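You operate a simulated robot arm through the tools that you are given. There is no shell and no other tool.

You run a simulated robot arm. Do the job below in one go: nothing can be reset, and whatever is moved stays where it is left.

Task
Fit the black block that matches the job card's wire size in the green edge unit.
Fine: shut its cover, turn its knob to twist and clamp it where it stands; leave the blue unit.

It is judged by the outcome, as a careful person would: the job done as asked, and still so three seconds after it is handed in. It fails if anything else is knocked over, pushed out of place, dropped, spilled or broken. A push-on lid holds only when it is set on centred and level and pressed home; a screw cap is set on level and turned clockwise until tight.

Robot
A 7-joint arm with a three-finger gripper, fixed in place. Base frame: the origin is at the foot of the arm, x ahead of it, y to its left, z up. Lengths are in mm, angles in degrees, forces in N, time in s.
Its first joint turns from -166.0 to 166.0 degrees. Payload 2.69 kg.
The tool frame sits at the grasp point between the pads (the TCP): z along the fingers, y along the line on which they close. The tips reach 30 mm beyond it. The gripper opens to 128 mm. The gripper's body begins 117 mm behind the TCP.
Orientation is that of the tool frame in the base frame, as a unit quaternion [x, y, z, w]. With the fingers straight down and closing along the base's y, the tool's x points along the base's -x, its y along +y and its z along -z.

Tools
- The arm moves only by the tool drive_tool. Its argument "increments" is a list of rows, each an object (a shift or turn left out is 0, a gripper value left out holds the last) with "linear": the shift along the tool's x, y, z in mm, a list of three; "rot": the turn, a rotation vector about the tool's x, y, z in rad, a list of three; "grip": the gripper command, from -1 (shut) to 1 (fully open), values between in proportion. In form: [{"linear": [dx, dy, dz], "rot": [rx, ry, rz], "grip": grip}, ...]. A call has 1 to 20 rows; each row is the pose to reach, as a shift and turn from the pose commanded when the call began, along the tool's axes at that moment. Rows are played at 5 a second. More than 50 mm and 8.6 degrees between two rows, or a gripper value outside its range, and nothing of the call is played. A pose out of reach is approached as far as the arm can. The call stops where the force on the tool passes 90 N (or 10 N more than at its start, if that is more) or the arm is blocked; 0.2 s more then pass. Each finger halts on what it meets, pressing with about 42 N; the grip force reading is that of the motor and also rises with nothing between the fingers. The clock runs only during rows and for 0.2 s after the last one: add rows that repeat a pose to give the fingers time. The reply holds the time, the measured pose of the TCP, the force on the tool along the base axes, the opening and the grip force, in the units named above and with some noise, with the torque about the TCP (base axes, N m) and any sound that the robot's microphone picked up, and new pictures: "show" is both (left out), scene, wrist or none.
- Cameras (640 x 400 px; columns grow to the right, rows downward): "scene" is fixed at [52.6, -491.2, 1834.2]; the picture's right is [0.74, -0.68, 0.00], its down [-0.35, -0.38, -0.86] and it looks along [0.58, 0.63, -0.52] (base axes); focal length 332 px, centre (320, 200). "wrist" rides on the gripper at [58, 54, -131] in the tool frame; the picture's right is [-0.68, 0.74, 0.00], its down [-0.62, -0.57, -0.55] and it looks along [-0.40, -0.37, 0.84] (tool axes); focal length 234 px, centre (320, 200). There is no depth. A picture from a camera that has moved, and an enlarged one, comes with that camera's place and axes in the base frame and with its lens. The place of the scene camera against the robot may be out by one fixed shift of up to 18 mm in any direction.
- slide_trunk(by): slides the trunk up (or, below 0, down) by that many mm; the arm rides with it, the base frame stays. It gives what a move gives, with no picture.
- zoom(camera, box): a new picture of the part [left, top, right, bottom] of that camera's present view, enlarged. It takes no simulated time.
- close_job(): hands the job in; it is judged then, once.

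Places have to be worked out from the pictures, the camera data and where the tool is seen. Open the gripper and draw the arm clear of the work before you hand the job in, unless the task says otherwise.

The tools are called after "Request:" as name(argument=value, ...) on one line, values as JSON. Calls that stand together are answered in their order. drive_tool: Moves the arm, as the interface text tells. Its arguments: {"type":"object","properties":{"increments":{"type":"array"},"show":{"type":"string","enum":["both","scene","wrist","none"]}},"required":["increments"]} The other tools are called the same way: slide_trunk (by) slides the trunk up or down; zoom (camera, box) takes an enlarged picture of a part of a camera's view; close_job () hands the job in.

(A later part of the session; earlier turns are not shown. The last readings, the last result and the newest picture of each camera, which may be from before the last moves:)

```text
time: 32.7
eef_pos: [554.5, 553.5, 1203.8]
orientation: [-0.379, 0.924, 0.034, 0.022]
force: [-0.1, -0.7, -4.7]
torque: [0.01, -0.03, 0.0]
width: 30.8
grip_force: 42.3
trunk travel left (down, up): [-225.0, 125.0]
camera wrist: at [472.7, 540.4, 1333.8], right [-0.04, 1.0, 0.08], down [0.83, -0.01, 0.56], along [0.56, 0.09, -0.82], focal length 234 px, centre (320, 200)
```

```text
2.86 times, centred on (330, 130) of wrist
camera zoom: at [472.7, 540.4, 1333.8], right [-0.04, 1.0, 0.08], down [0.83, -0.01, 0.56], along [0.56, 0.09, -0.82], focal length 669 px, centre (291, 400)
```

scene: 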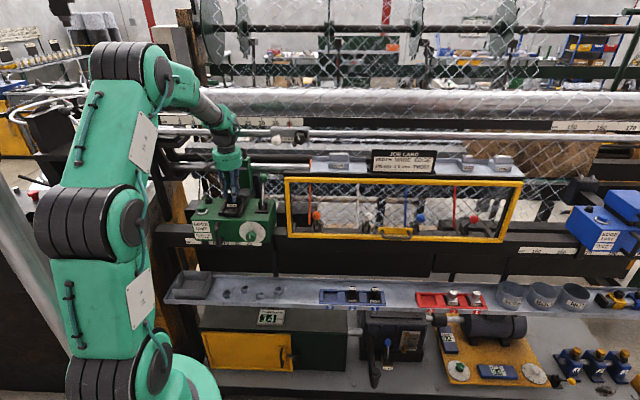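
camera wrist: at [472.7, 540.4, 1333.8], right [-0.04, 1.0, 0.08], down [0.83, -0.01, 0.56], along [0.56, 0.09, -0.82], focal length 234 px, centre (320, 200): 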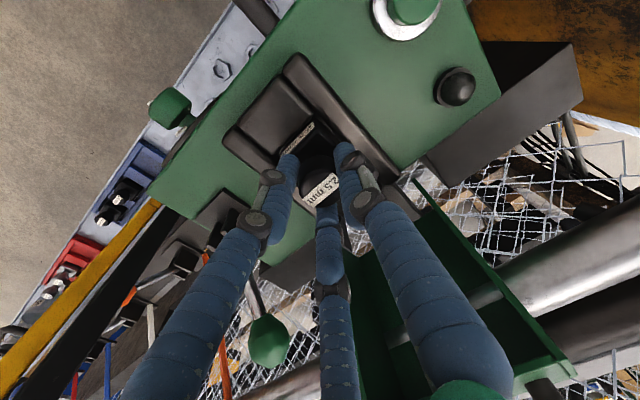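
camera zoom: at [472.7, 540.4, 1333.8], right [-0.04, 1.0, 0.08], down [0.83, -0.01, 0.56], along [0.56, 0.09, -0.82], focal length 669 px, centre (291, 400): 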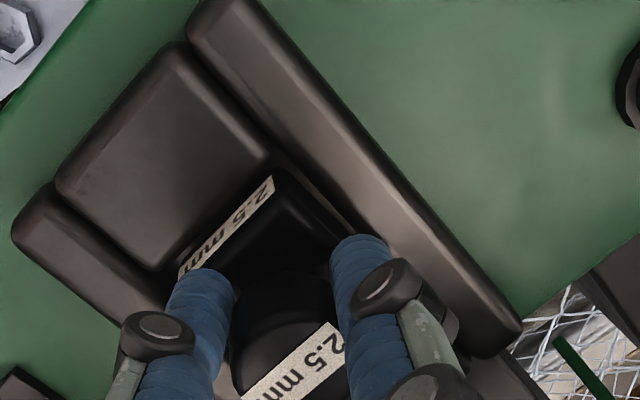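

Free and entering the pocket cleanly. I lower further in small steps.

Request:
drive_tool(increments=[{"linear": [0.3, -0.2, 4], "grip": -1}, {"linear": [0.5, -0.4, 8]}, {"linear": [0.5, -0.4, 8]}], show="wrist")

Request:
zoom(camera="scene", box=[222, 180, 262, 220])

Request:
zoom(camera="wrist", box=[260, 60, 400, 200])

```text
time: 33.5
eef_pos: [555.4, 553.9, 1199.8]
orientation: [-0.38, 0.924, 0.034, 0.023]
force: [-3.5, -0.1, 11.6]
torque: [0.02, -0.1, -0.01]
width: 31.0
grip_force: 41.9
trunk travel left (down, up): [-225.0, 125.0]
camera wrist: at [471.9, 540.0, 1328.3], right [-0.04, 1.0, 0.08], down [0.83, -0.02, 0.56], along [0.56, 0.09, -0.82], focal length 234 px, centre (320, 200)
```

wrist: 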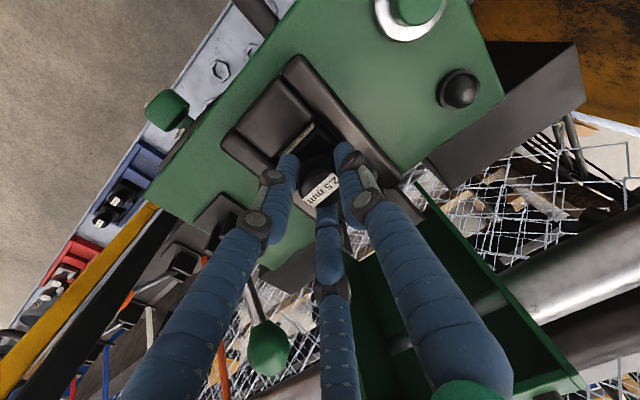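

```text
10.00 times, centred on (242, 200) of scene
camera zoom: at [52.6, -491.2, 1834.2], right [0.74, -0.68, 0.0], down [-0.35, -0.38, -0.86], along [0.58, 0.63, -0.52], focal length 3315 px, centre (1100, 200)
```

zoom: 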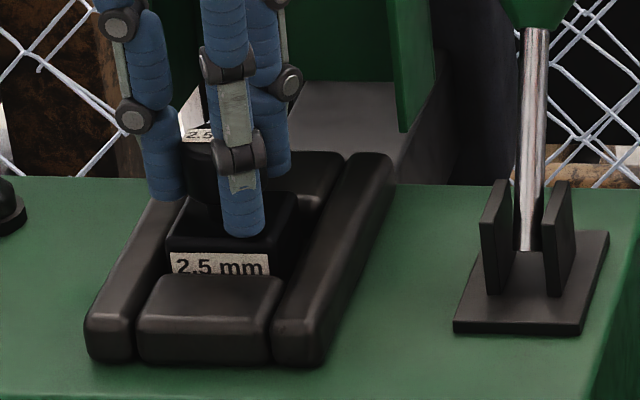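

```text
2.86 times, centred on (330, 130) of wrist
camera zoom: at [471.9, 540.0, 1328.3], right [-0.04, 1.0, 0.08], down [0.83, -0.02, 0.56], along [0.56, 0.09, -0.82], focal length 669 px, centre (291, 400)
```

zoom: 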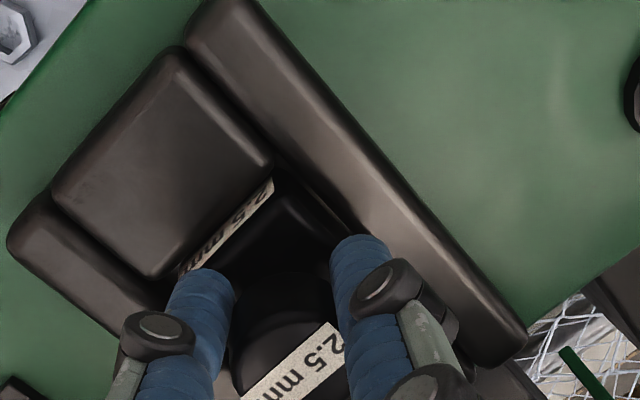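

Deeper now — label half hidden behind the front pad, contact balanced (torque near zero). I press a few mm more to see whether it's on the floor.

Request:
drive_tool(increments=[{"linear": [0.15, -0.1, 2], "grip": -1}, {"linear": [0.3, -0.2, 4]}, {"linear": [0.3, -0.2, 4]}], show="none")

Request:
zoom(camera="scene", box=[222, 180, 262, 220])

Request:
zoom(camera="wrist", box=[260, 60, 400, 200])

```text
time: 34.3
eef_pos: [553.1, 551.3, 1195.8]
orientation: [-0.379, 0.924, 0.034, 0.023]
force: [-5.0, -3.6, 28.7]
torque: [-0.08, -0.01, -0.03]
width: 30.5
grip_force: 42.5
trunk travel left (down, up): [-225.0, 125.0]
```

```text
10.00 times, centred on (242, 200) of scene
camera zoom: at [52.6, -491.2, 1834.2], right [0.74, -0.68, 0.0], down [-0.35, -0.38, -0.86], along [0.58, 0.63, -0.52], focal length 3315 px, centre (1100, 200)
```

zoom: 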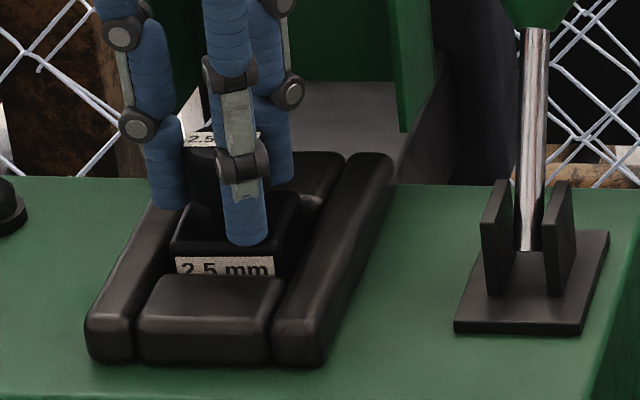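

```text
2.86 times, centred on (330, 130) of wrist
camera zoom: at [471.9, 538.9, 1324.8], right [-0.04, 1.0, 0.08], down [0.83, -0.02, 0.56], along [0.56, 0.09, -0.82], focal length 669 px, centre (291, 400)
```

zoom: 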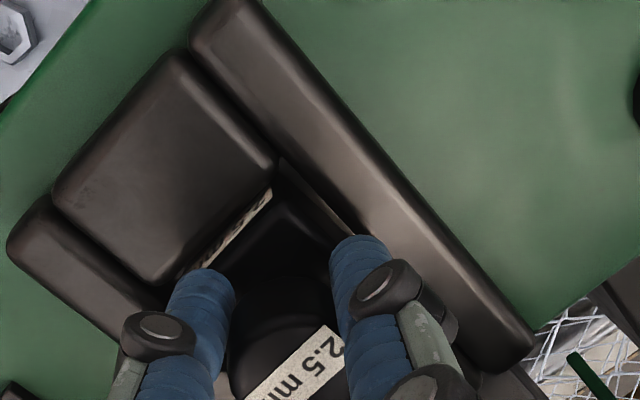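

It slid down a few mm more while being pushed forward (−V), so it was riding on the back pad's edge. I follow with a 3 mm forward shift and press a bit further.

Request:
drive_tool(increments=[{"linear": [2, 0, -0.1], "grip": -1}, {"linear": [3, 0, -0.2]}, {"linear": [3.1, -0.1, 1.5]}, {"linear": [3.2, -0.2, 3.5]}, {"linear": [3.2, -0.2, 3.5]}], show="none")

Request:
zoom(camera="scene", box=[222, 180, 262, 220])

Request:
zoom(camera="wrist", box=[260, 60, 400, 200])

```text
time: 35.5
eef_pos: [552.8, 551.8, 1192.7]
orientation: [-0.379, 0.924, 0.035, 0.026]
force: [4.1, 11.9, 61.2]
torque: [-0.51, 0.14, -0.29]
width: 30.5
grip_force: 41.9
trunk travel left (down, up): [-225.0, 125.0]
```

```text
10.00 times, centred on (242, 200) of scene
camera zoom: at [52.6, -491.2, 1834.2], right [0.74, -0.68, 0.0], down [-0.35, -0.38, -0.86], along [0.58, 0.63, -0.52], focal length 3315 px, centre (1100, 200)
```

zoom: 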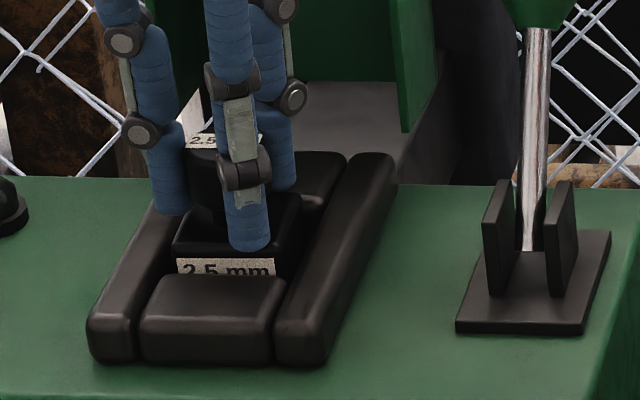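

```text
2.86 times, centred on (330, 130) of wrist
camera zoom: at [471.3, 536.9, 1322.6], right [-0.04, 1.0, 0.08], down [0.82, -0.02, 0.57], along [0.57, 0.09, -0.82], focal length 669 px, centre (291, 400)
```

zoom: 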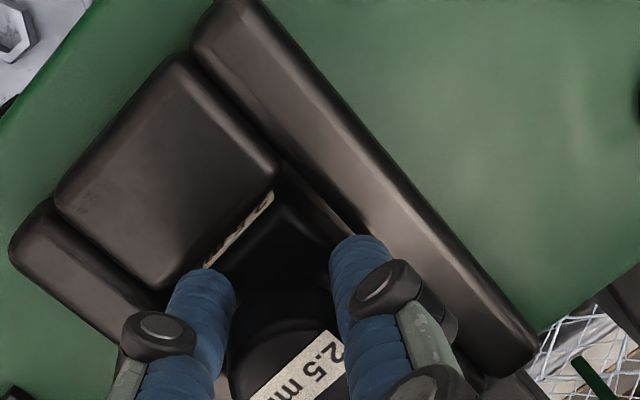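

Stiff contact at 61 N with no further travel, so the block is bottomed. I relax the press, then open the gripper and let it settle.

Request:
drive_tool(increments=[{"linear": [-1.5, 0.2, -4], "grip": -1}, {"linear": [-2, 0.3, -6], "grip": -1}, {"linear": [-2, 0.3, -6], "grip": 0.0}, {"linear": [-2, 0.3, -6], "grip": 0.0}, {"linear": [-2, 0.3, -6], "grip": 0.0}, {"linear": [-2, 0.3, -6], "grip": 0.0}])

Request:
zoom(camera="scene", box=[222, 180, 262, 220])

Request:
zoom(camera="wrist", box=[240, 60, 400, 220])

```text
time: 36.9
eef_pos: [554.7, 550.8, 1193.4]
orientation: [-0.379, 0.925, 0.033, 0.021]
force: [-0.4, -0.1, -0.8]
torque: [0.05, 0.01, 0.01]
width: 63.8
grip_force: 0.1
trunk travel left (down, up): [-225.0, 125.0]
camera wrist: at [472.9, 538.2, 1323.4], right [-0.04, 1.0, 0.08], down [0.83, -0.01, 0.56], along [0.56, 0.08, -0.82], focal length 234 px, centre (320, 200)
```

scene: 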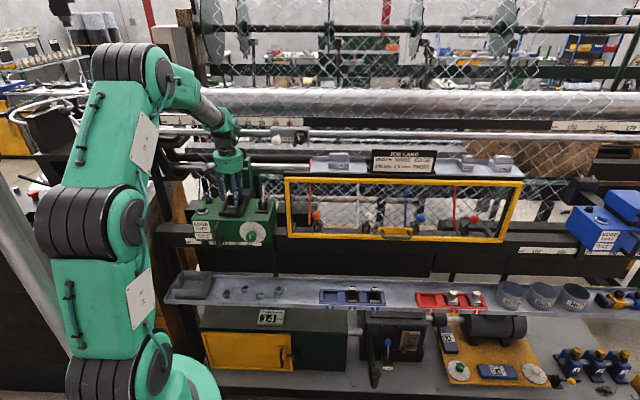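
wrist: 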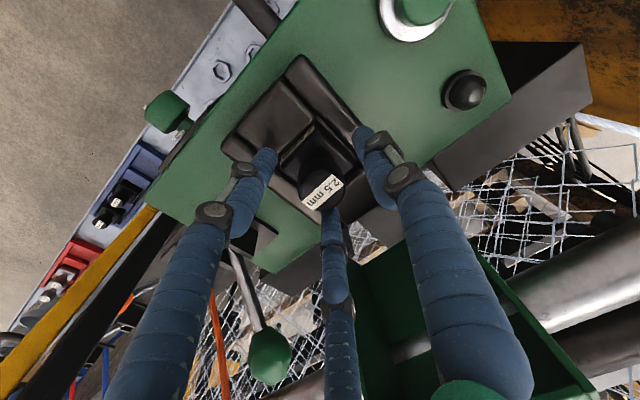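

```text
10.00 times, centred on (242, 200) of scene
camera zoom: at [52.6, -491.2, 1834.2], right [0.74, -0.68, 0.0], down [-0.35, -0.38, -0.86], along [0.58, 0.63, -0.52], focal length 3315 px, centre (1100, 200)
```

zoom: 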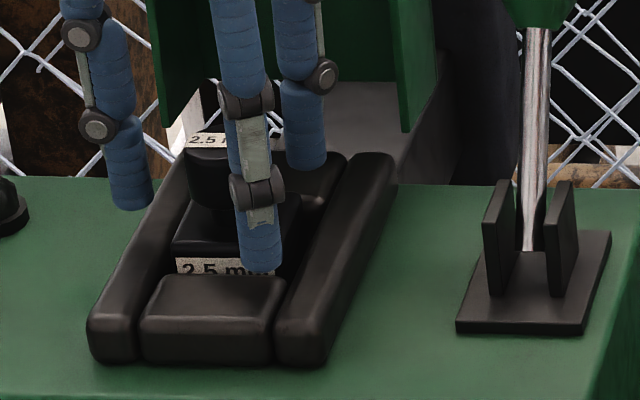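

```text
2.50 times, centred on (320, 140) of wrist
camera zoom: at [472.9, 538.2, 1323.4], right [-0.04, 1.0, 0.08], down [0.83, -0.01, 0.56], along [0.56, 0.08, -0.82], focal length 585 px, centre (320, 350)
```

zoom: 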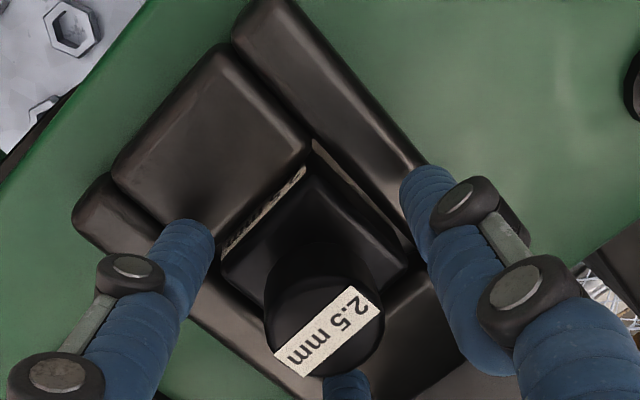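

The block is released in the pocket. I raise the hand clear to inspect the seat.

Request:
drive_tool(increments=[{"linear": [-2, 1.4, -30], "grip": 0.0}, {"linear": [-4.6, 3.2, -70]}, {"linear": [15, 5, -110]}, {"linear": [45, 5.1, -130]}, {"linear": [45, 5.1, -130]}])

Request:
zoom(camera="scene", box=[222, 180, 262, 220])

Request:
zoom(camera="wrist", box=[270, 40, 410, 180])

Request:
zoom(camera="scene", box=[180, 140, 300, 260])

```text
time: 38.1
eef_pos: [516.4, 512.0, 1317.0]
orientation: [-0.379, 0.924, 0.034, 0.022]
force: [0.4, -0.2, -0.2]
torque: [0.04, -0.02, -0.01]
width: 64.1
grip_force: 0.1
trunk travel left (down, up): [-225.0, 125.0]
camera wrist: at [435.0, 499.2, 1447.3], right [-0.04, 1.0, 0.08], down [0.83, -0.01, 0.56], along [0.56, 0.09, -0.82], focal length 234 px, centre (320, 200)
```

scene: 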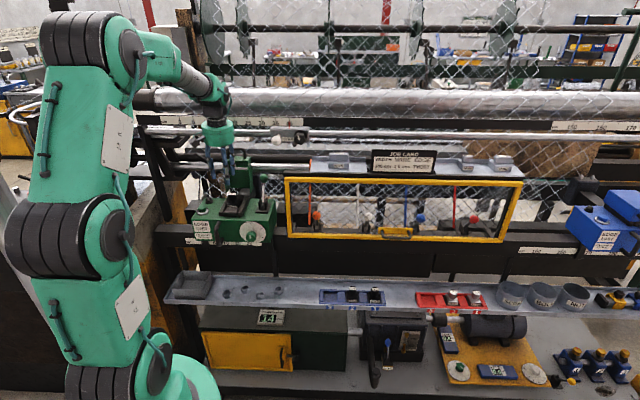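
wrist: 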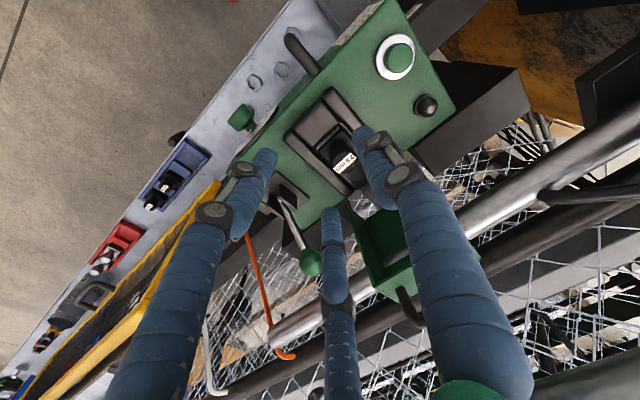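

```text
10.00 times, centred on (242, 200) of scene
camera zoom: at [52.6, -491.2, 1834.2], right [0.74, -0.68, 0.0], down [-0.35, -0.38, -0.86], along [0.58, 0.63, -0.52], focal length 3315 px, centre (1100, 200)
```

zoom: 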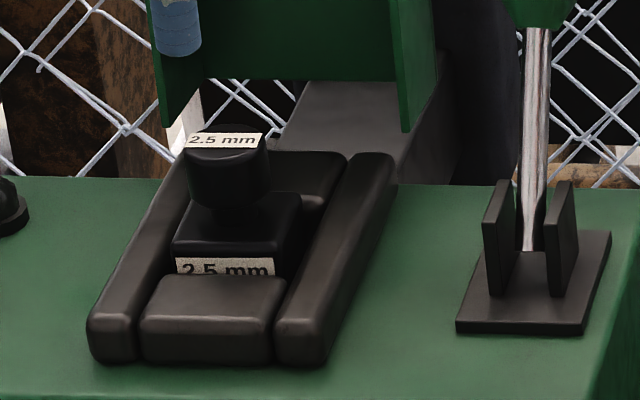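

```text
2.86 times, centred on (340, 110) of wrist
camera zoom: at [435.0, 499.2, 1447.3], right [-0.04, 1.0, 0.08], down [0.83, -0.01, 0.56], along [0.56, 0.09, -0.82], focal length 669 px, centre (263, 457)
```

zoom: 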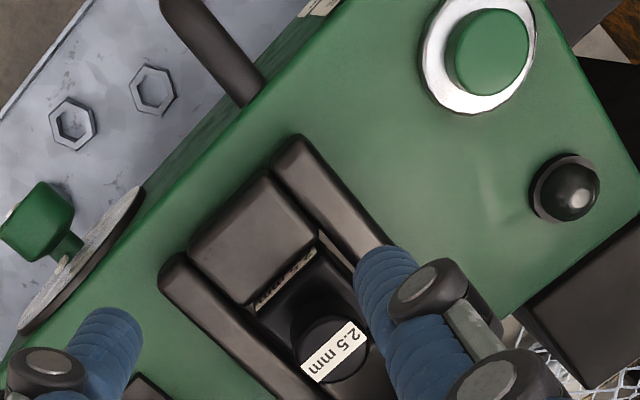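

```text
3.33 times, centred on (240, 200) of scene
camera zoom: at [52.6, -491.2, 1834.2], right [0.74, -0.68, 0.0], down [-0.35, -0.38, -0.86], along [0.58, 0.63, -0.52], focal length 1105 px, centre (587, 200)
```

zoom: 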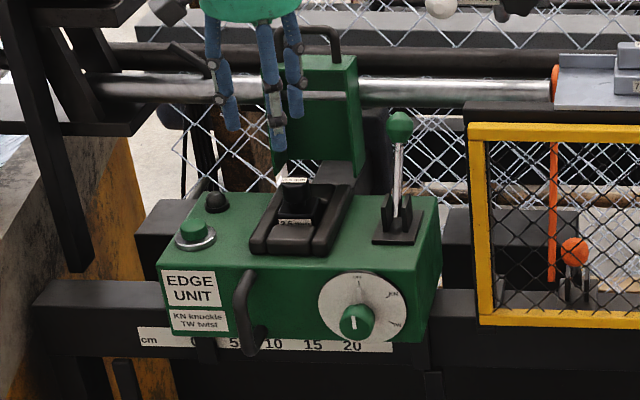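

The block is level and seated in the pocket. Next is the cover; I zoom on the open lid and its handle from both cameras to locate it.

Request:
zoom(camera="wrist", box=[320, 180, 480, 340])

Request:
zoom(camera="scene", box=[220, 140, 280, 200])

```text
2.50 times, centred on (400, 260) of wrist
camera zoom: at [435.0, 499.2, 1447.3], right [-0.04, 1.0, 0.08], down [0.83, -0.01, 0.56], along [0.56, 0.09, -0.82], focal length 585 px, centre (120, 50)
```

zoom: 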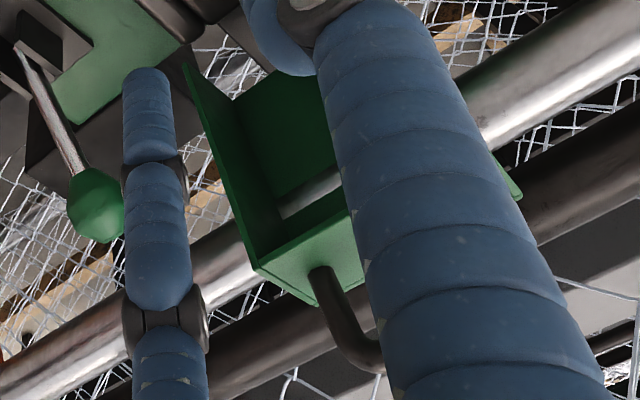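

```text
6.67 times, centred on (250, 170) of scene
camera zoom: at [52.6, -491.2, 1834.2], right [0.74, -0.68, 0.0], down [-0.35, -0.38, -0.86], along [0.58, 0.63, -0.52], focal length 2210 px, centre (787, 400)
```

zoom: 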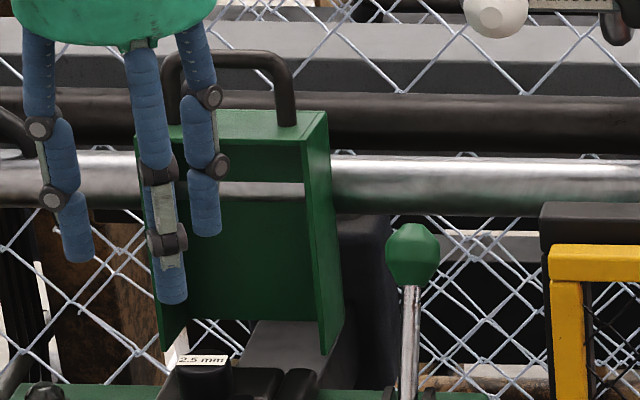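

Triangulation: lid top panel at z≈1293 and V≈868–922, handle bar centred near U≈1, V≈894, z≈1332, with a pipe just behind the lid only below z≈1262. I close the fingers, rise, and set a clean 12° tilt to hook behind the handle from above.

Request:
drive_tool(increments=[{"linear": [-2.5, 1.8, -40], "grip": -1}, {"linear": [-5.3, 3.7, -80], "rot": [0.02, -0.07, 0]}, {"linear": [-8.2, 5.7, -122.8], "rot": [0.045, -0.143, 0]}, {"linear": [-8.2, 5.7, -122.8], "rot": [0.045, -0.143, 0]}])

```text
time: 39.1
eef_pos: [515.8, 509.7, 1442.6]
orientation: [-0.375, 0.921, 0.04, 0.096]
force: [-0.9, -0.7, 0.6]
torque: [0.05, -0.04, -0.02]
width: 2.2
grip_force: 31.3
trunk travel left (down, up): [-225.0, 125.0]
camera wrist: at [418.5, 489.5, 1559.8], right [-0.04, 0.99, 0.14], down [0.74, -0.06, 0.66], along [0.67, 0.13, -0.73], focal length 234 px, centre (320, 200)
```

scene: 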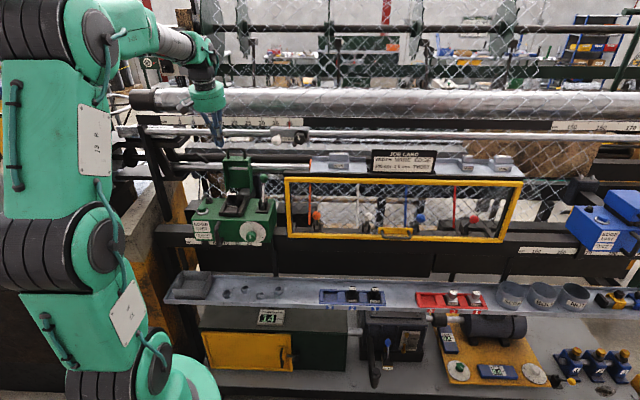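
wrist: 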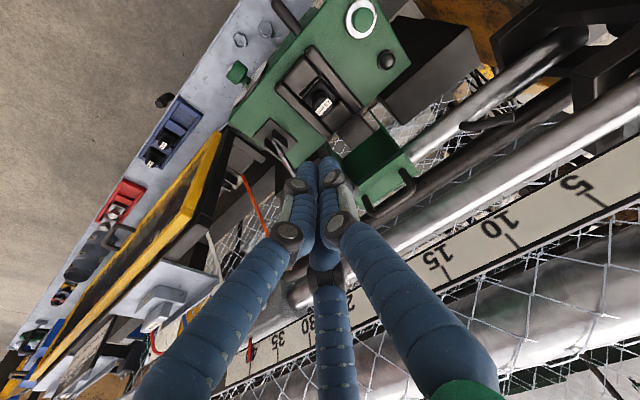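

Clear view of the lid and handle now; I zoom in to refine both.

Request:
zoom(camera="wrist", box=[320, 100, 440, 220])

Request:
zoom(camera="scene", box=[200, 130, 280, 200])

Request:
zoom(camera="wrist", box=[270, 40, 370, 140])

```text
3.33 times, centred on (380, 160) of wrist
camera zoom: at [418.5, 489.5, 1559.8], right [-0.04, 0.99, 0.14], down [0.74, -0.06, 0.66], along [0.67, 0.13, -0.73], focal length 781 px, centre (120, 333)
```

zoom: 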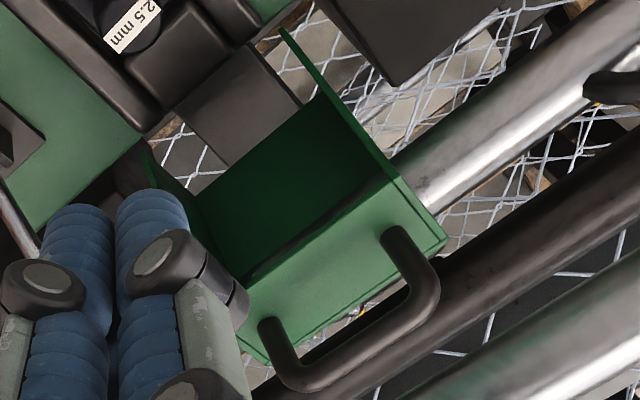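

```text
5.71 times, centred on (240, 165) of scene
camera zoom: at [52.6, -491.2, 1834.2], right [0.74, -0.68, 0.0], down [-0.35, -0.38, -0.86], along [0.58, 0.63, -0.52], focal length 1894 px, centre (777, 400)
```

zoom: 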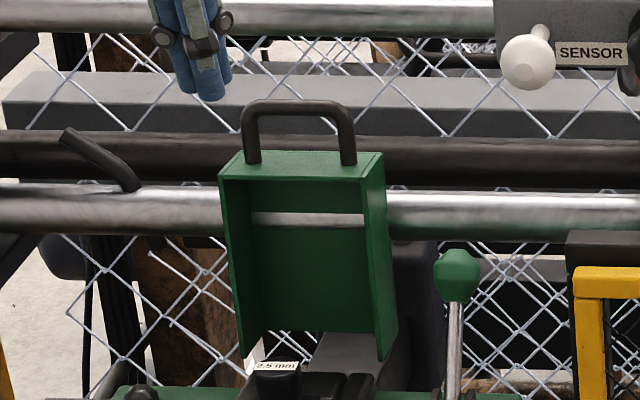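

```text
4.00 times, centred on (320, 90) of wrist
camera zoom: at [418.5, 489.5, 1559.8], right [-0.04, 0.99, 0.14], down [0.74, -0.06, 0.66], along [0.67, 0.13, -0.73], focal length 937 px, centre (320, 640)
```

zoom: 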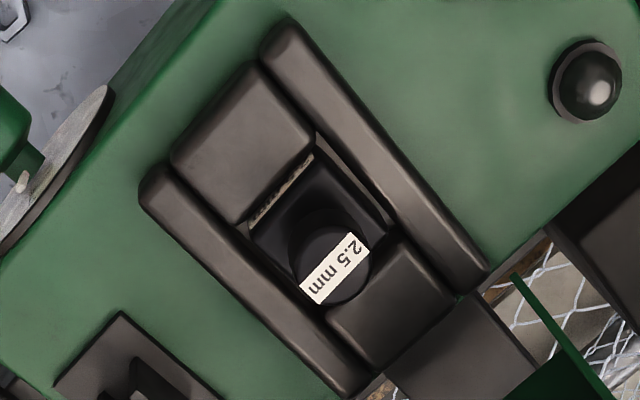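

The block is neatly seated. Handle bar refined to U≈0, V≈902, z≈1325. I move the closed fingers over and past the bar at safe height.

Request:
drive_tool(increments=[{"linear": [-40, 1, 8.5], "grip": -1}, {"linear": [-80, 2, 17]}, {"linear": [-120, 3, 25.5]}, {"linear": [-160, 4.2, 34]}, {"linear": [-201.4, 5.5, 42.6]}, {"linear": [-201.4, 5.5, 42.6]}])

Request:
zoom(camera="scene", box=[200, 110, 290, 190])

Request:
zoom(camera="wrist", box=[260, 80, 420, 220])

```text
time: 40.0
eef_pos: [581.6, 581.6, 1453.5]
orientation: [-0.375, 0.922, 0.037, 0.093]
force: [-54.7, -55.4, 24.2]
torque: [-0.17, 0.05, -0.52]
width: 2.0
grip_force: 31.3
trunk travel left (down, up): [-225.0, 125.0]
stopped in row 4: the force on the tool passed its limit at 121 N (the readings are from after the stop); the commanded pose is now the measured one
camera wrist: at [485.5, 562.5, 1571.6], right [-0.04, 0.99, 0.13], down [0.75, -0.06, 0.66], along [0.66, 0.13, -0.74], focal length 234 px, centre (320, 200)
```

scene: 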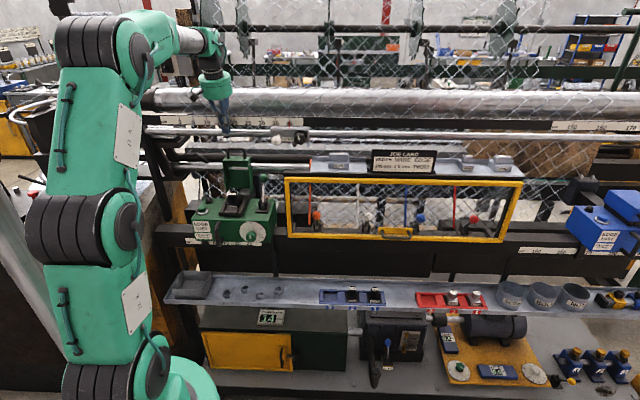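
wrist: 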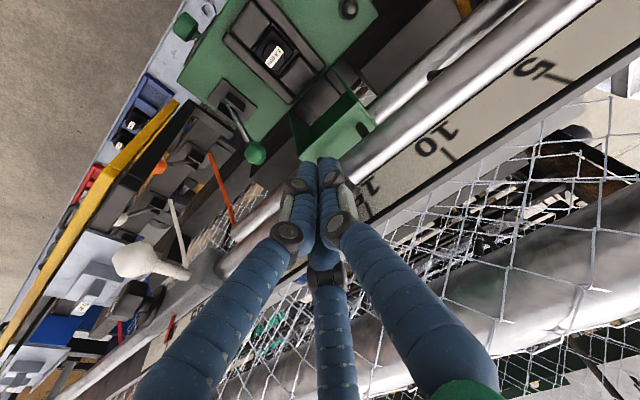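

```text
5.00 times, centred on (245, 150) of scene
camera zoom: at [52.6, -491.2, 1834.2], right [0.74, -0.68, 0.0], down [-0.35, -0.38, -0.86], along [0.58, 0.63, -0.52], focal length 1658 px, centre (695, 450)
```

zoom: 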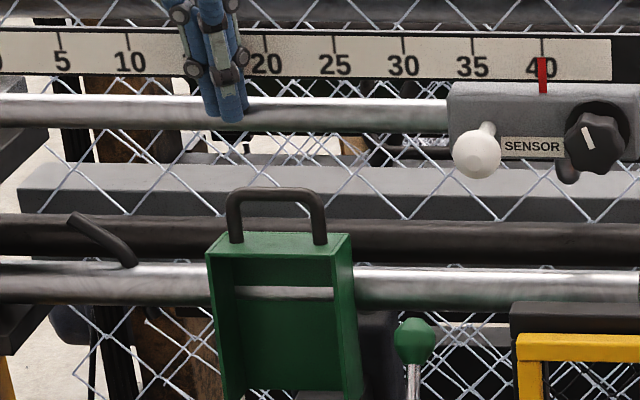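

```text
2.86 times, centred on (340, 150) of wrist
camera zoom: at [485.5, 562.5, 1571.6], right [-0.04, 0.99, 0.13], down [0.75, -0.06, 0.66], along [0.66, 0.13, -0.74], focal length 669 px, centre (263, 343)
```

zoom: 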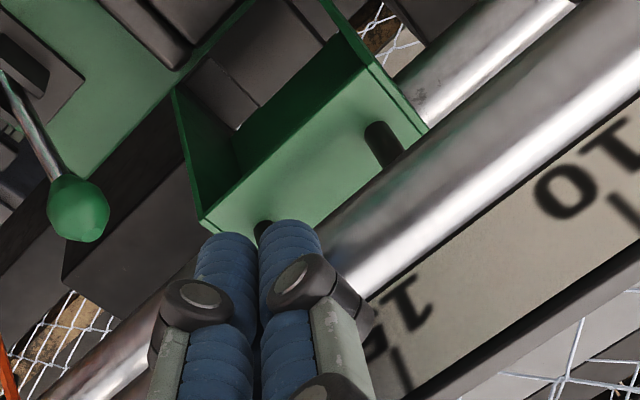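

The fingers hit another rail (with the SENSOR on it) at about V≈845, z≈1450, which I'd not located. I back straight off.

Request:
drive_tool(increments=[{"linear": [15, 0, -3], "grip": -1}, {"linear": [45, 0, -9]}, {"linear": [80, 0, -16]}, {"linear": [80, 0, -16]}])

Request:
zoom(camera="scene", box=[180, 100, 320, 190])

Request:
zoom(camera="wrist", box=[300, 60, 460, 220])

```text
time: 41.0
eef_pos: [533.1, 530.3, 1445.8]
orientation: [-0.375, 0.922, 0.037, 0.091]
force: [0.1, -0.2, 0.6]
torque: [0.05, -0.03, 0.04]
width: 2.1
grip_force: 31.5
trunk travel left (down, up): [-225.0, 125.0]
camera wrist: at [435.7, 511.2, 1564.0], right [-0.04, 0.99, 0.13], down [0.75, -0.06, 0.66], along [0.66, 0.13, -0.74], focal length 234 px, centre (320, 200)
```

scene: 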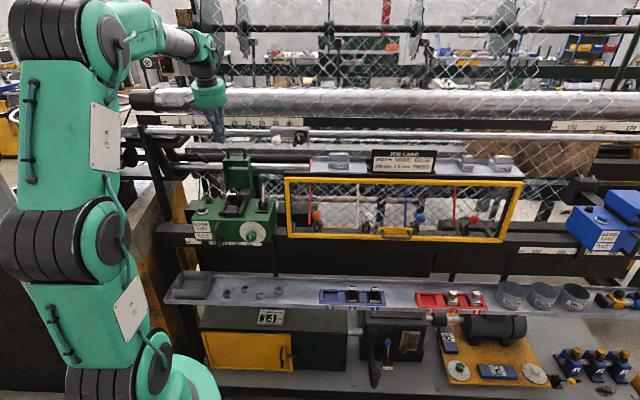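
wrist: 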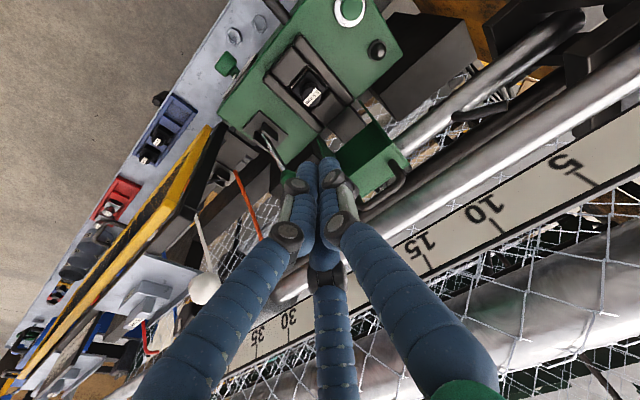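

```text
4.44 times, centred on (250, 145) of scene
camera zoom: at [52.6, -491.2, 1834.2], right [0.74, -0.68, 0.0], down [-0.35, -0.38, -0.86], along [0.58, 0.63, -0.52], focal length 1474 px, centre (631, 444)
```

zoom: 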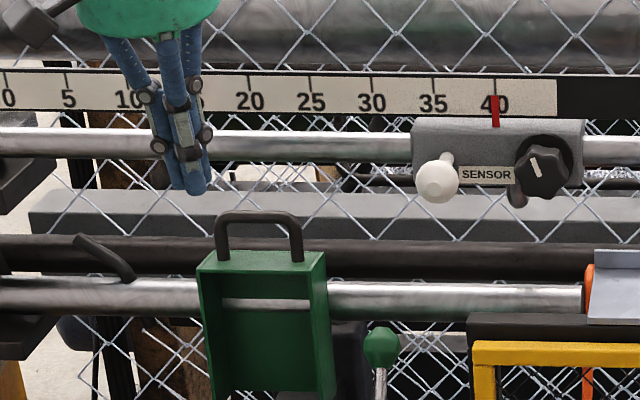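

```text
2.50 times, centred on (380, 140) of wrist
camera zoom: at [435.7, 511.2, 1564.0], right [-0.04, 0.99, 0.13], down [0.75, -0.06, 0.66], along [0.66, 0.13, -0.74], focal length 585 px, centre (170, 350)
```

zoom: 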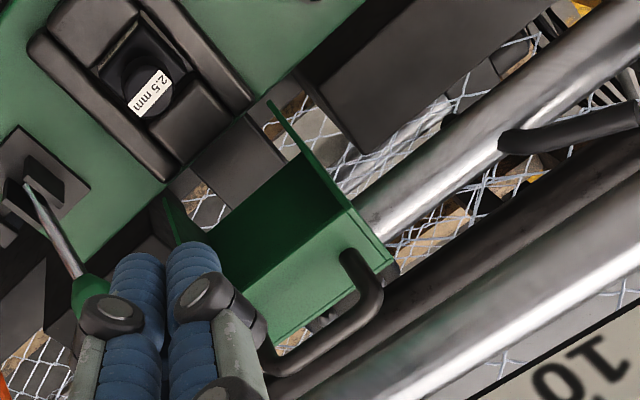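

The upper rail (V≈860, z≈1415) blocks access from above, so I'll take the handle from the front: tool horizontal, pointing +V beneath that rail, fingers above and below the bar. First I swing the tool to horizontal at a clear spot.

Request:
drive_tool(increments=[{"linear": [10, 0, 3], "rot": [0, -0.136, 0], "grip": -0.0625}, {"linear": [20, 0, 8], "rot": [0, -0.272, 0]}, {"linear": [30, 0, 14], "rot": [0, -0.408, 0]}, {"linear": [40, 0, 20], "rot": [0, -0.544, 0]}, {"linear": [50, 0, 25], "rot": [0, -0.68, 0]}, {"linear": [57, 0, 28.8], "rot": [0, -0.816, 0]}, {"linear": [57, 0, 28.8], "rot": [0, -0.952, 0]}, {"linear": [57, 0, 28.8], "rot": [0, -1.088, 0]}, {"linear": [57, 0, 28.8], "rot": [0, -1.224, 0]}, {"linear": [57, 0, 28.8], "rot": [0, -1.361, 0]}, {"linear": [57, 0, 28.8], "rot": [0, -1.361, 0]}])

```text
time: 43.4
eef_pos: [499.2, 490.7, 1403.6]
orientation: [-0.199, 0.692, 0.274, 0.637]
force: [-5.6, 4.7, 3.4]
torque: [-0.27, 0.13, -0.66]
width: 60.0
grip_force: 0.0
out of reach, approached as far as the arm can: row 8, 9, 10, 11
trunk travel left (down, up): [-225.0, 125.0]
camera wrist: at [357.9, 454.2, 1357.7], right [-0.39, 0.52, 0.76], down [0.0, -0.83, 0.56], along [0.92, 0.21, 0.32], focal length 234 px, centre (320, 200)
```

scene: 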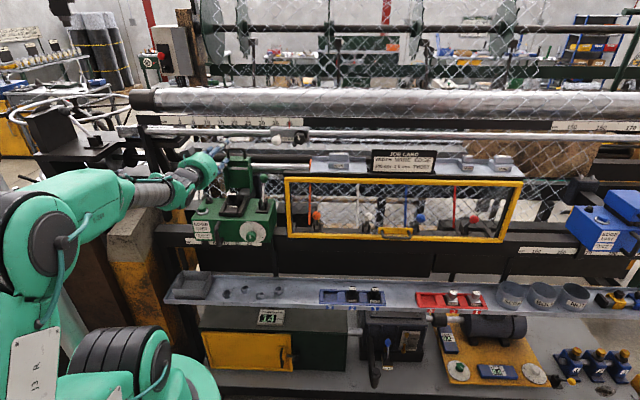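
wrist: 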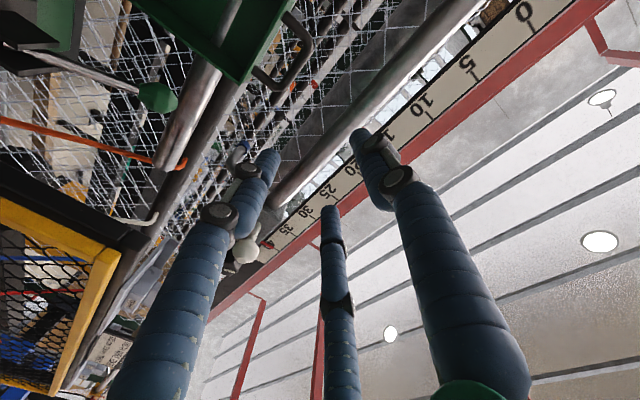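

The tool is essentially horizontal now (pointing +V), near a joint limit. I roll it 90° about its own axis so the fingers open vertically.

Request:
drive_tool(increments=[{"linear": [0, 0, 0], "rot": [0, 0, 0.14]}, {"linear": [0, 0, 0], "rot": [0, 0, 0.28]}, {"linear": [0, 0, 0], "rot": [0, 0, 0.42]}, {"linear": [0, 0, 0], "rot": [0, 0, 0.56]}, {"linear": [0, 0, 0], "rot": [0, 0, 0.7]}, {"linear": [0, 0, 0], "rot": [0, 0, 0.84]}, {"linear": [0, 0, 0], "rot": [0, 0, 0.98]}, {"linear": [0, 0, 0], "rot": [0, 0, 1.12]}, {"linear": [0, 0, 0], "rot": [0, 0, 1.26]}, {"linear": [0, 0, 0], "rot": [0, 0, 1.4]}, {"linear": [0, 0, 0], "rot": [0, 0, 1.45]}, {"linear": [0, 0, 0], "rot": [0, 0, 1.45]}])

```text
time: 46.0
eef_pos: [442.5, 452.6, 1510.5]
orientation: [0.246, 0.712, 0.588, 0.296]
force: [0.4, 0.2, 0.3]
torque: [-0.03, -0.01, -0.03]
width: 60.0
grip_force: 0.1
out of reach, approached as far as the arm can: row 1, 2, 3, 4, 5, 6, 7, 8, 9, 10, 11, 12
trunk travel left (down, up): [-225.0, 125.0]
camera wrist: at [307.6, 413.1, 1572.7], right [0.48, -0.33, 0.81], down [0.04, -0.91, -0.4], along [0.88, 0.23, -0.42], focal length 234 px, centre (320, 200)
```

scene: 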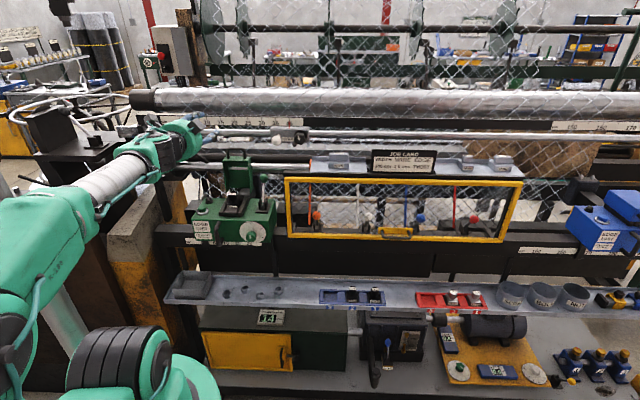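
wrist: 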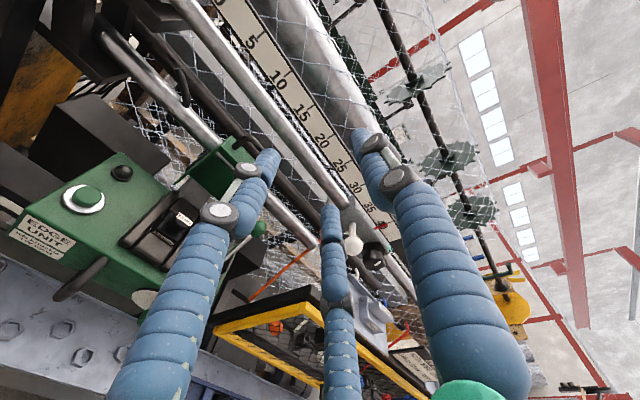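

Orientation is nearly right (pointing +V, fingers vertical); only the position was too close to the base to reach. I move forward and down to in front of the handle, where the arm has more room.

Request:
drive_tool(increments=[{"linear": [0, 0, 30]}, {"linear": [0, -20, 60]}, {"linear": [0, -45, 85], "rot": [0, 0, 0.06]}, {"linear": [0, -78, 100], "rot": [0, 0, 0.12]}, {"linear": [0, -78, 100], "rot": [0, 0, 0.12]}, {"linear": [0, -78, 100], "rot": [0, 0, 0.12]}])

```text
time: 47.4
eef_pos: [491.4, 527.3, 1443.5]
orientation: [0.252, 0.719, 0.608, 0.223]
force: [-1.6, -0.2, 0.1]
torque: [-0.03, 0.04, -0.01]
width: 60.2
grip_force: 0.1
out of reach, approached as far as the arm can: row 1, 2, 3, 4
trunk travel left (down, up): [-225.0, 125.0]
camera wrist: at [368.6, 472.4, 1517.0], right [0.59, -0.33, 0.74], down [0.08, -0.88, -0.46], along [0.8, 0.33, -0.5], focal length 234 px, centre (320, 200)
```

scene: 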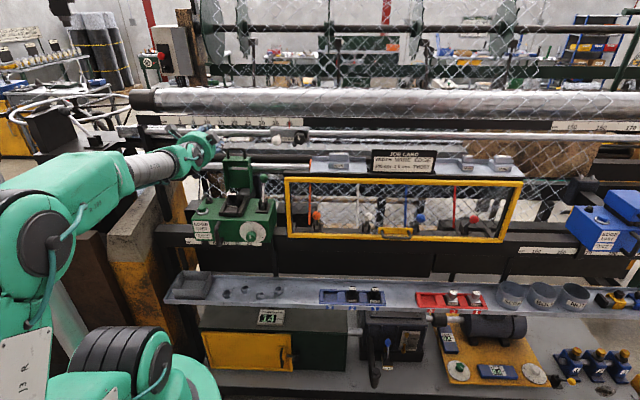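
wrist: 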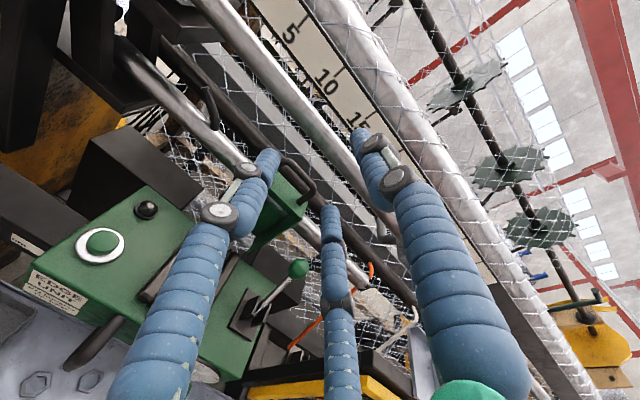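

The arm was still converging when the call ended; I hold the command for a few rows to let it arrive.

Request:
drive_tool(increments=[{"linear": [0, 0, 0]}, {"linear": [0, 0, 0]}, {"linear": [0, 0, 0]}, {"linear": [0, 0, 0]}])

```text
time: 48.4
eef_pos: [490.5, 527.0, 1442.6]
orientation: [0.253, 0.719, 0.607, 0.223]
force: [-0.7, -0.6, -0.9]
torque: [0.02, -0.01, 0.03]
width: 60.0
grip_force: 0.0
trunk travel left (down, up): [-225.0, 125.0]
camera wrist: at [368.8, 472.5, 1516.7], right [0.59, -0.33, 0.74], down [0.08, -0.88, -0.46], along [0.8, 0.33, -0.5], focal length 234 px, centre (320, 200)
```

scene: 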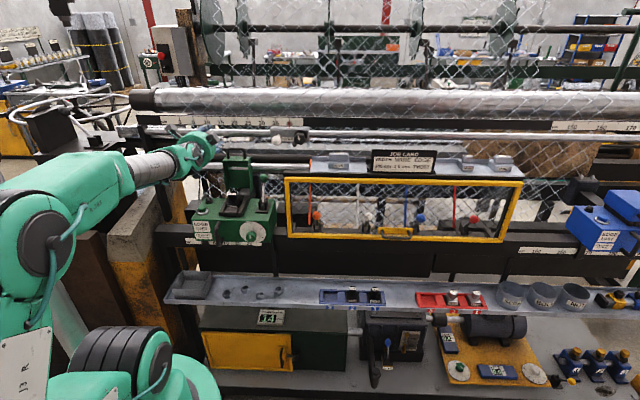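
wrist: 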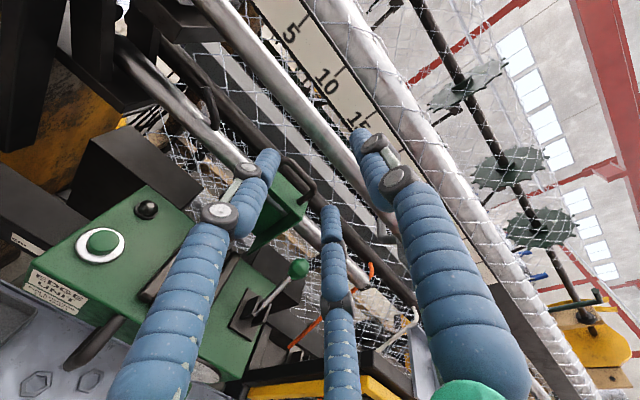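

I now correct direction and continue forward/down toward the handle in smaller stages, descending first to stay below the rail.

Request:
drive_tool(increments=[{"linear": [-6, -35, 15], "rot": [-0.05, -0.03, 0]}, {"linear": [-15, -70, 40], "rot": [-0.1, -0.06, 0]}, {"linear": [-25, -89, 75], "rot": [-0.163, -0.094, 0]}, {"linear": [-32, -89, 105], "rot": [-0.163, -0.094, 0]}, {"linear": [-35.8, -89, 123.4], "rot": [-0.163, -0.094, 0]}, {"linear": [-35.8, -89, 123.4], "rot": [-0.163, -0.094, 0]}, {"linear": [-35.8, -89, 123.4], "rot": [-0.163, -0.094, 0]}])

```text
time: 50.0
eef_pos: [618.1, 560.6, 1316.8]
orientation: [0.293, 0.632, 0.645, 0.316]
force: [-20.9, -14.4, -2.3]
torque: [-0.51, 0.39, 1.01]
width: 65.3
grip_force: 3.6
trunk travel left (down, up): [-225.0, 125.0]
camera wrist: at [478.1, 524.4, 1365.4], right [0.4, -0.53, 0.75], down [-0.02, -0.82, -0.57], along [0.92, 0.21, -0.34], focal length 234 px, centre (320, 200)
```

scene: 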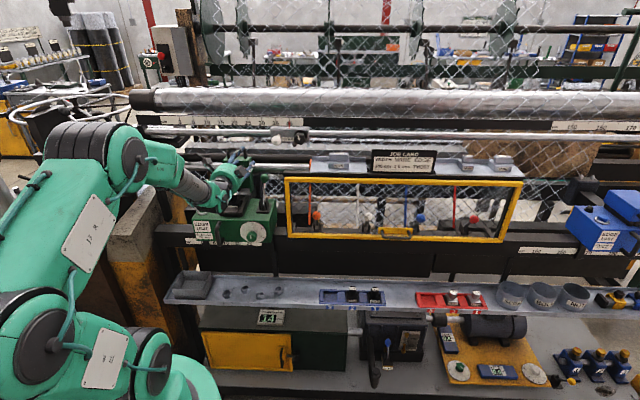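
wrist: 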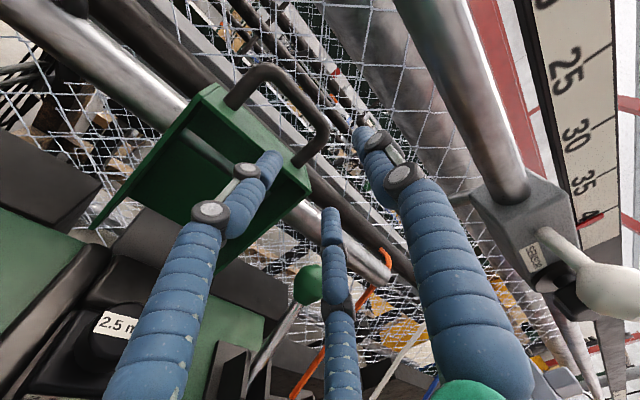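

The contact torque places the touching finger at −35 mm U, −23 mm z from the axis: the three visible fingers are physically real, and the lower-left one met the lid's front edge. I retract 50 mm and roll the hand toward the opposite side so that a single finger will go under the bar between its legs and two go above.

Request:
drive_tool(increments=[{"linear": [0, 0, -20]}, {"linear": [0, 3, -50]}, {"linear": [0, 3, -50], "rot": [0, 0, -0.14]}, {"linear": [0, 3, -50], "rot": [0, 0, -0.28]}, {"linear": [0, 3, -50], "rot": [0, 0, -0.42]}, {"linear": [0, 3, -50], "rot": [0, 0, -0.56]}, {"linear": [0, 3, -50], "rot": [0, 0, -0.7]}, {"linear": [0, 3, -50], "rot": [0, 0, -0.84]}, {"linear": [0, 3, -50], "rot": [0, 0, -0.98]}, {"linear": [0, 3, -50], "rot": [0, 0, -1.12]}, {"linear": [0, 3, -50], "rot": [0, 0, -1.26]}, {"linear": [0, 3, -50], "rot": [0, 0, -1.4]}, {"linear": [0, 3, -50], "rot": [0, 0, -1.54]}, {"linear": [0, 3, -50], "rot": [0, 0, -1.54]}])

```text
time: 53.0
eef_pos: [582.5, 529.7, 1318.9]
orientation: [-0.229, 0.656, 0.244, 0.676]
force: [0.4, 0.5, 0.3]
torque: [0.01, 0.01, -0.01]
width: 60.2
grip_force: 0.2
trunk travel left (down, up): [-225.0, 125.0]
camera wrist: at [449.3, 490.3, 1257.2], right [-0.48, 0.55, 0.68], down [-0.08, -0.8, 0.59], along [0.88, 0.23, 0.43], focal length 234 px, centre (320, 200)
```

scene: 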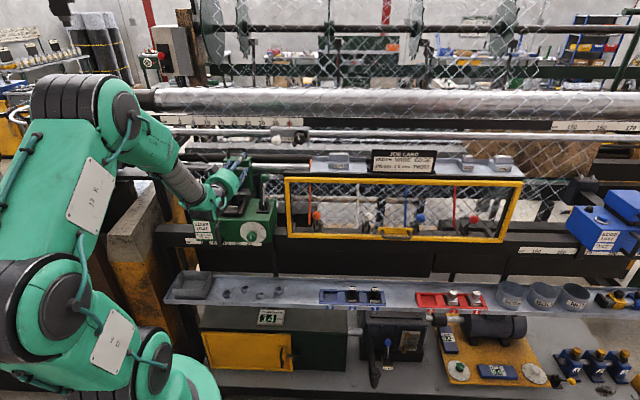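
wrist: 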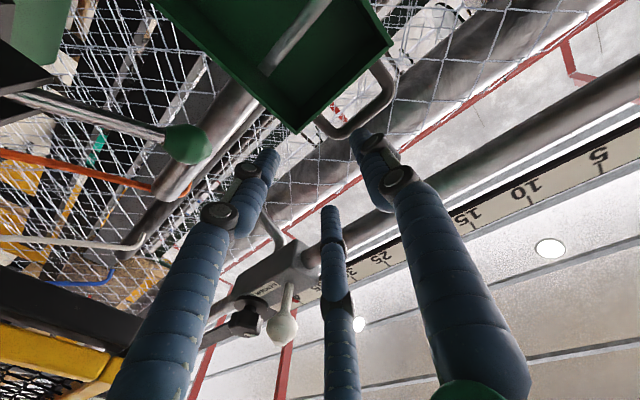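

Good, reachable. I continue rolling another 90° so the single finger faces down.

Request:
drive_tool(increments=[{"linear": [0, 0, 0], "rot": [0, 0, -0.14], "grip": -0.44}, {"linear": [0, 0, 0], "rot": [0, 0, -0.28]}, {"linear": [0, 0, 0], "rot": [0, 0, -0.42]}, {"linear": [0, 0, 0], "rot": [0, 0, -0.56]}, {"linear": [0, 0, 0], "rot": [0, 0, -0.7]}, {"linear": [0, 0, 0], "rot": [0, 0, -0.84]}, {"linear": [0, 0, 0], "rot": [0, 0, -0.98]}, {"linear": [0, 0, 0], "rot": [0, 0, -1.12]}, {"linear": [0, 0, 0], "rot": [0, 0, -1.26]}, {"linear": [0, 0, 0], "rot": [0, 0, -1.4]}, {"linear": [0, 0, 0], "rot": [0, 0, -1.54]}, {"linear": [0, 0, 0], "rot": [0, 0, -1.58]}, {"linear": [0, 0, 0], "rot": [0, 0, -1.58]}])

```text
time: 55.8
eef_pos: [583.6, 530.8, 1319.4]
orientation: [-0.628, 0.299, -0.309, 0.649]
force: [-0.4, 0.7, -1.0]
torque: [0.02, 0.0, -0.03]
width: 35.9
grip_force: 0.1
trunk travel left (down, up): [-225.0, 125.0]
camera wrist: at [520.0, 403.1, 1261.4], right [-0.41, 0.54, -0.74], down [-0.83, 0.12, 0.55], along [0.39, 0.83, 0.4], focal length 234 px, centre (320, 200)
```

scene: 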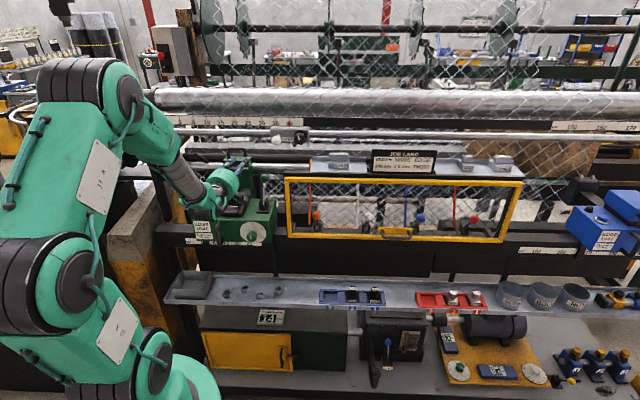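
wrist: 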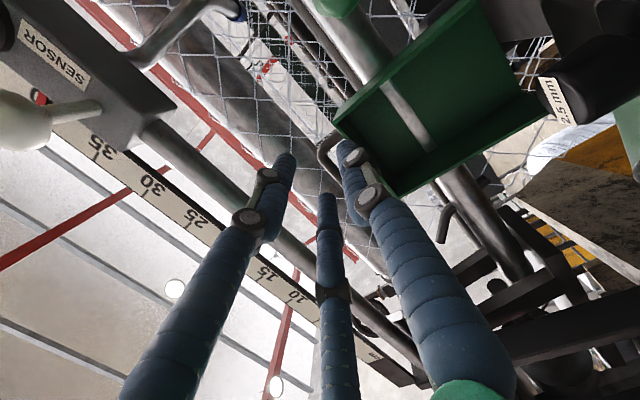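

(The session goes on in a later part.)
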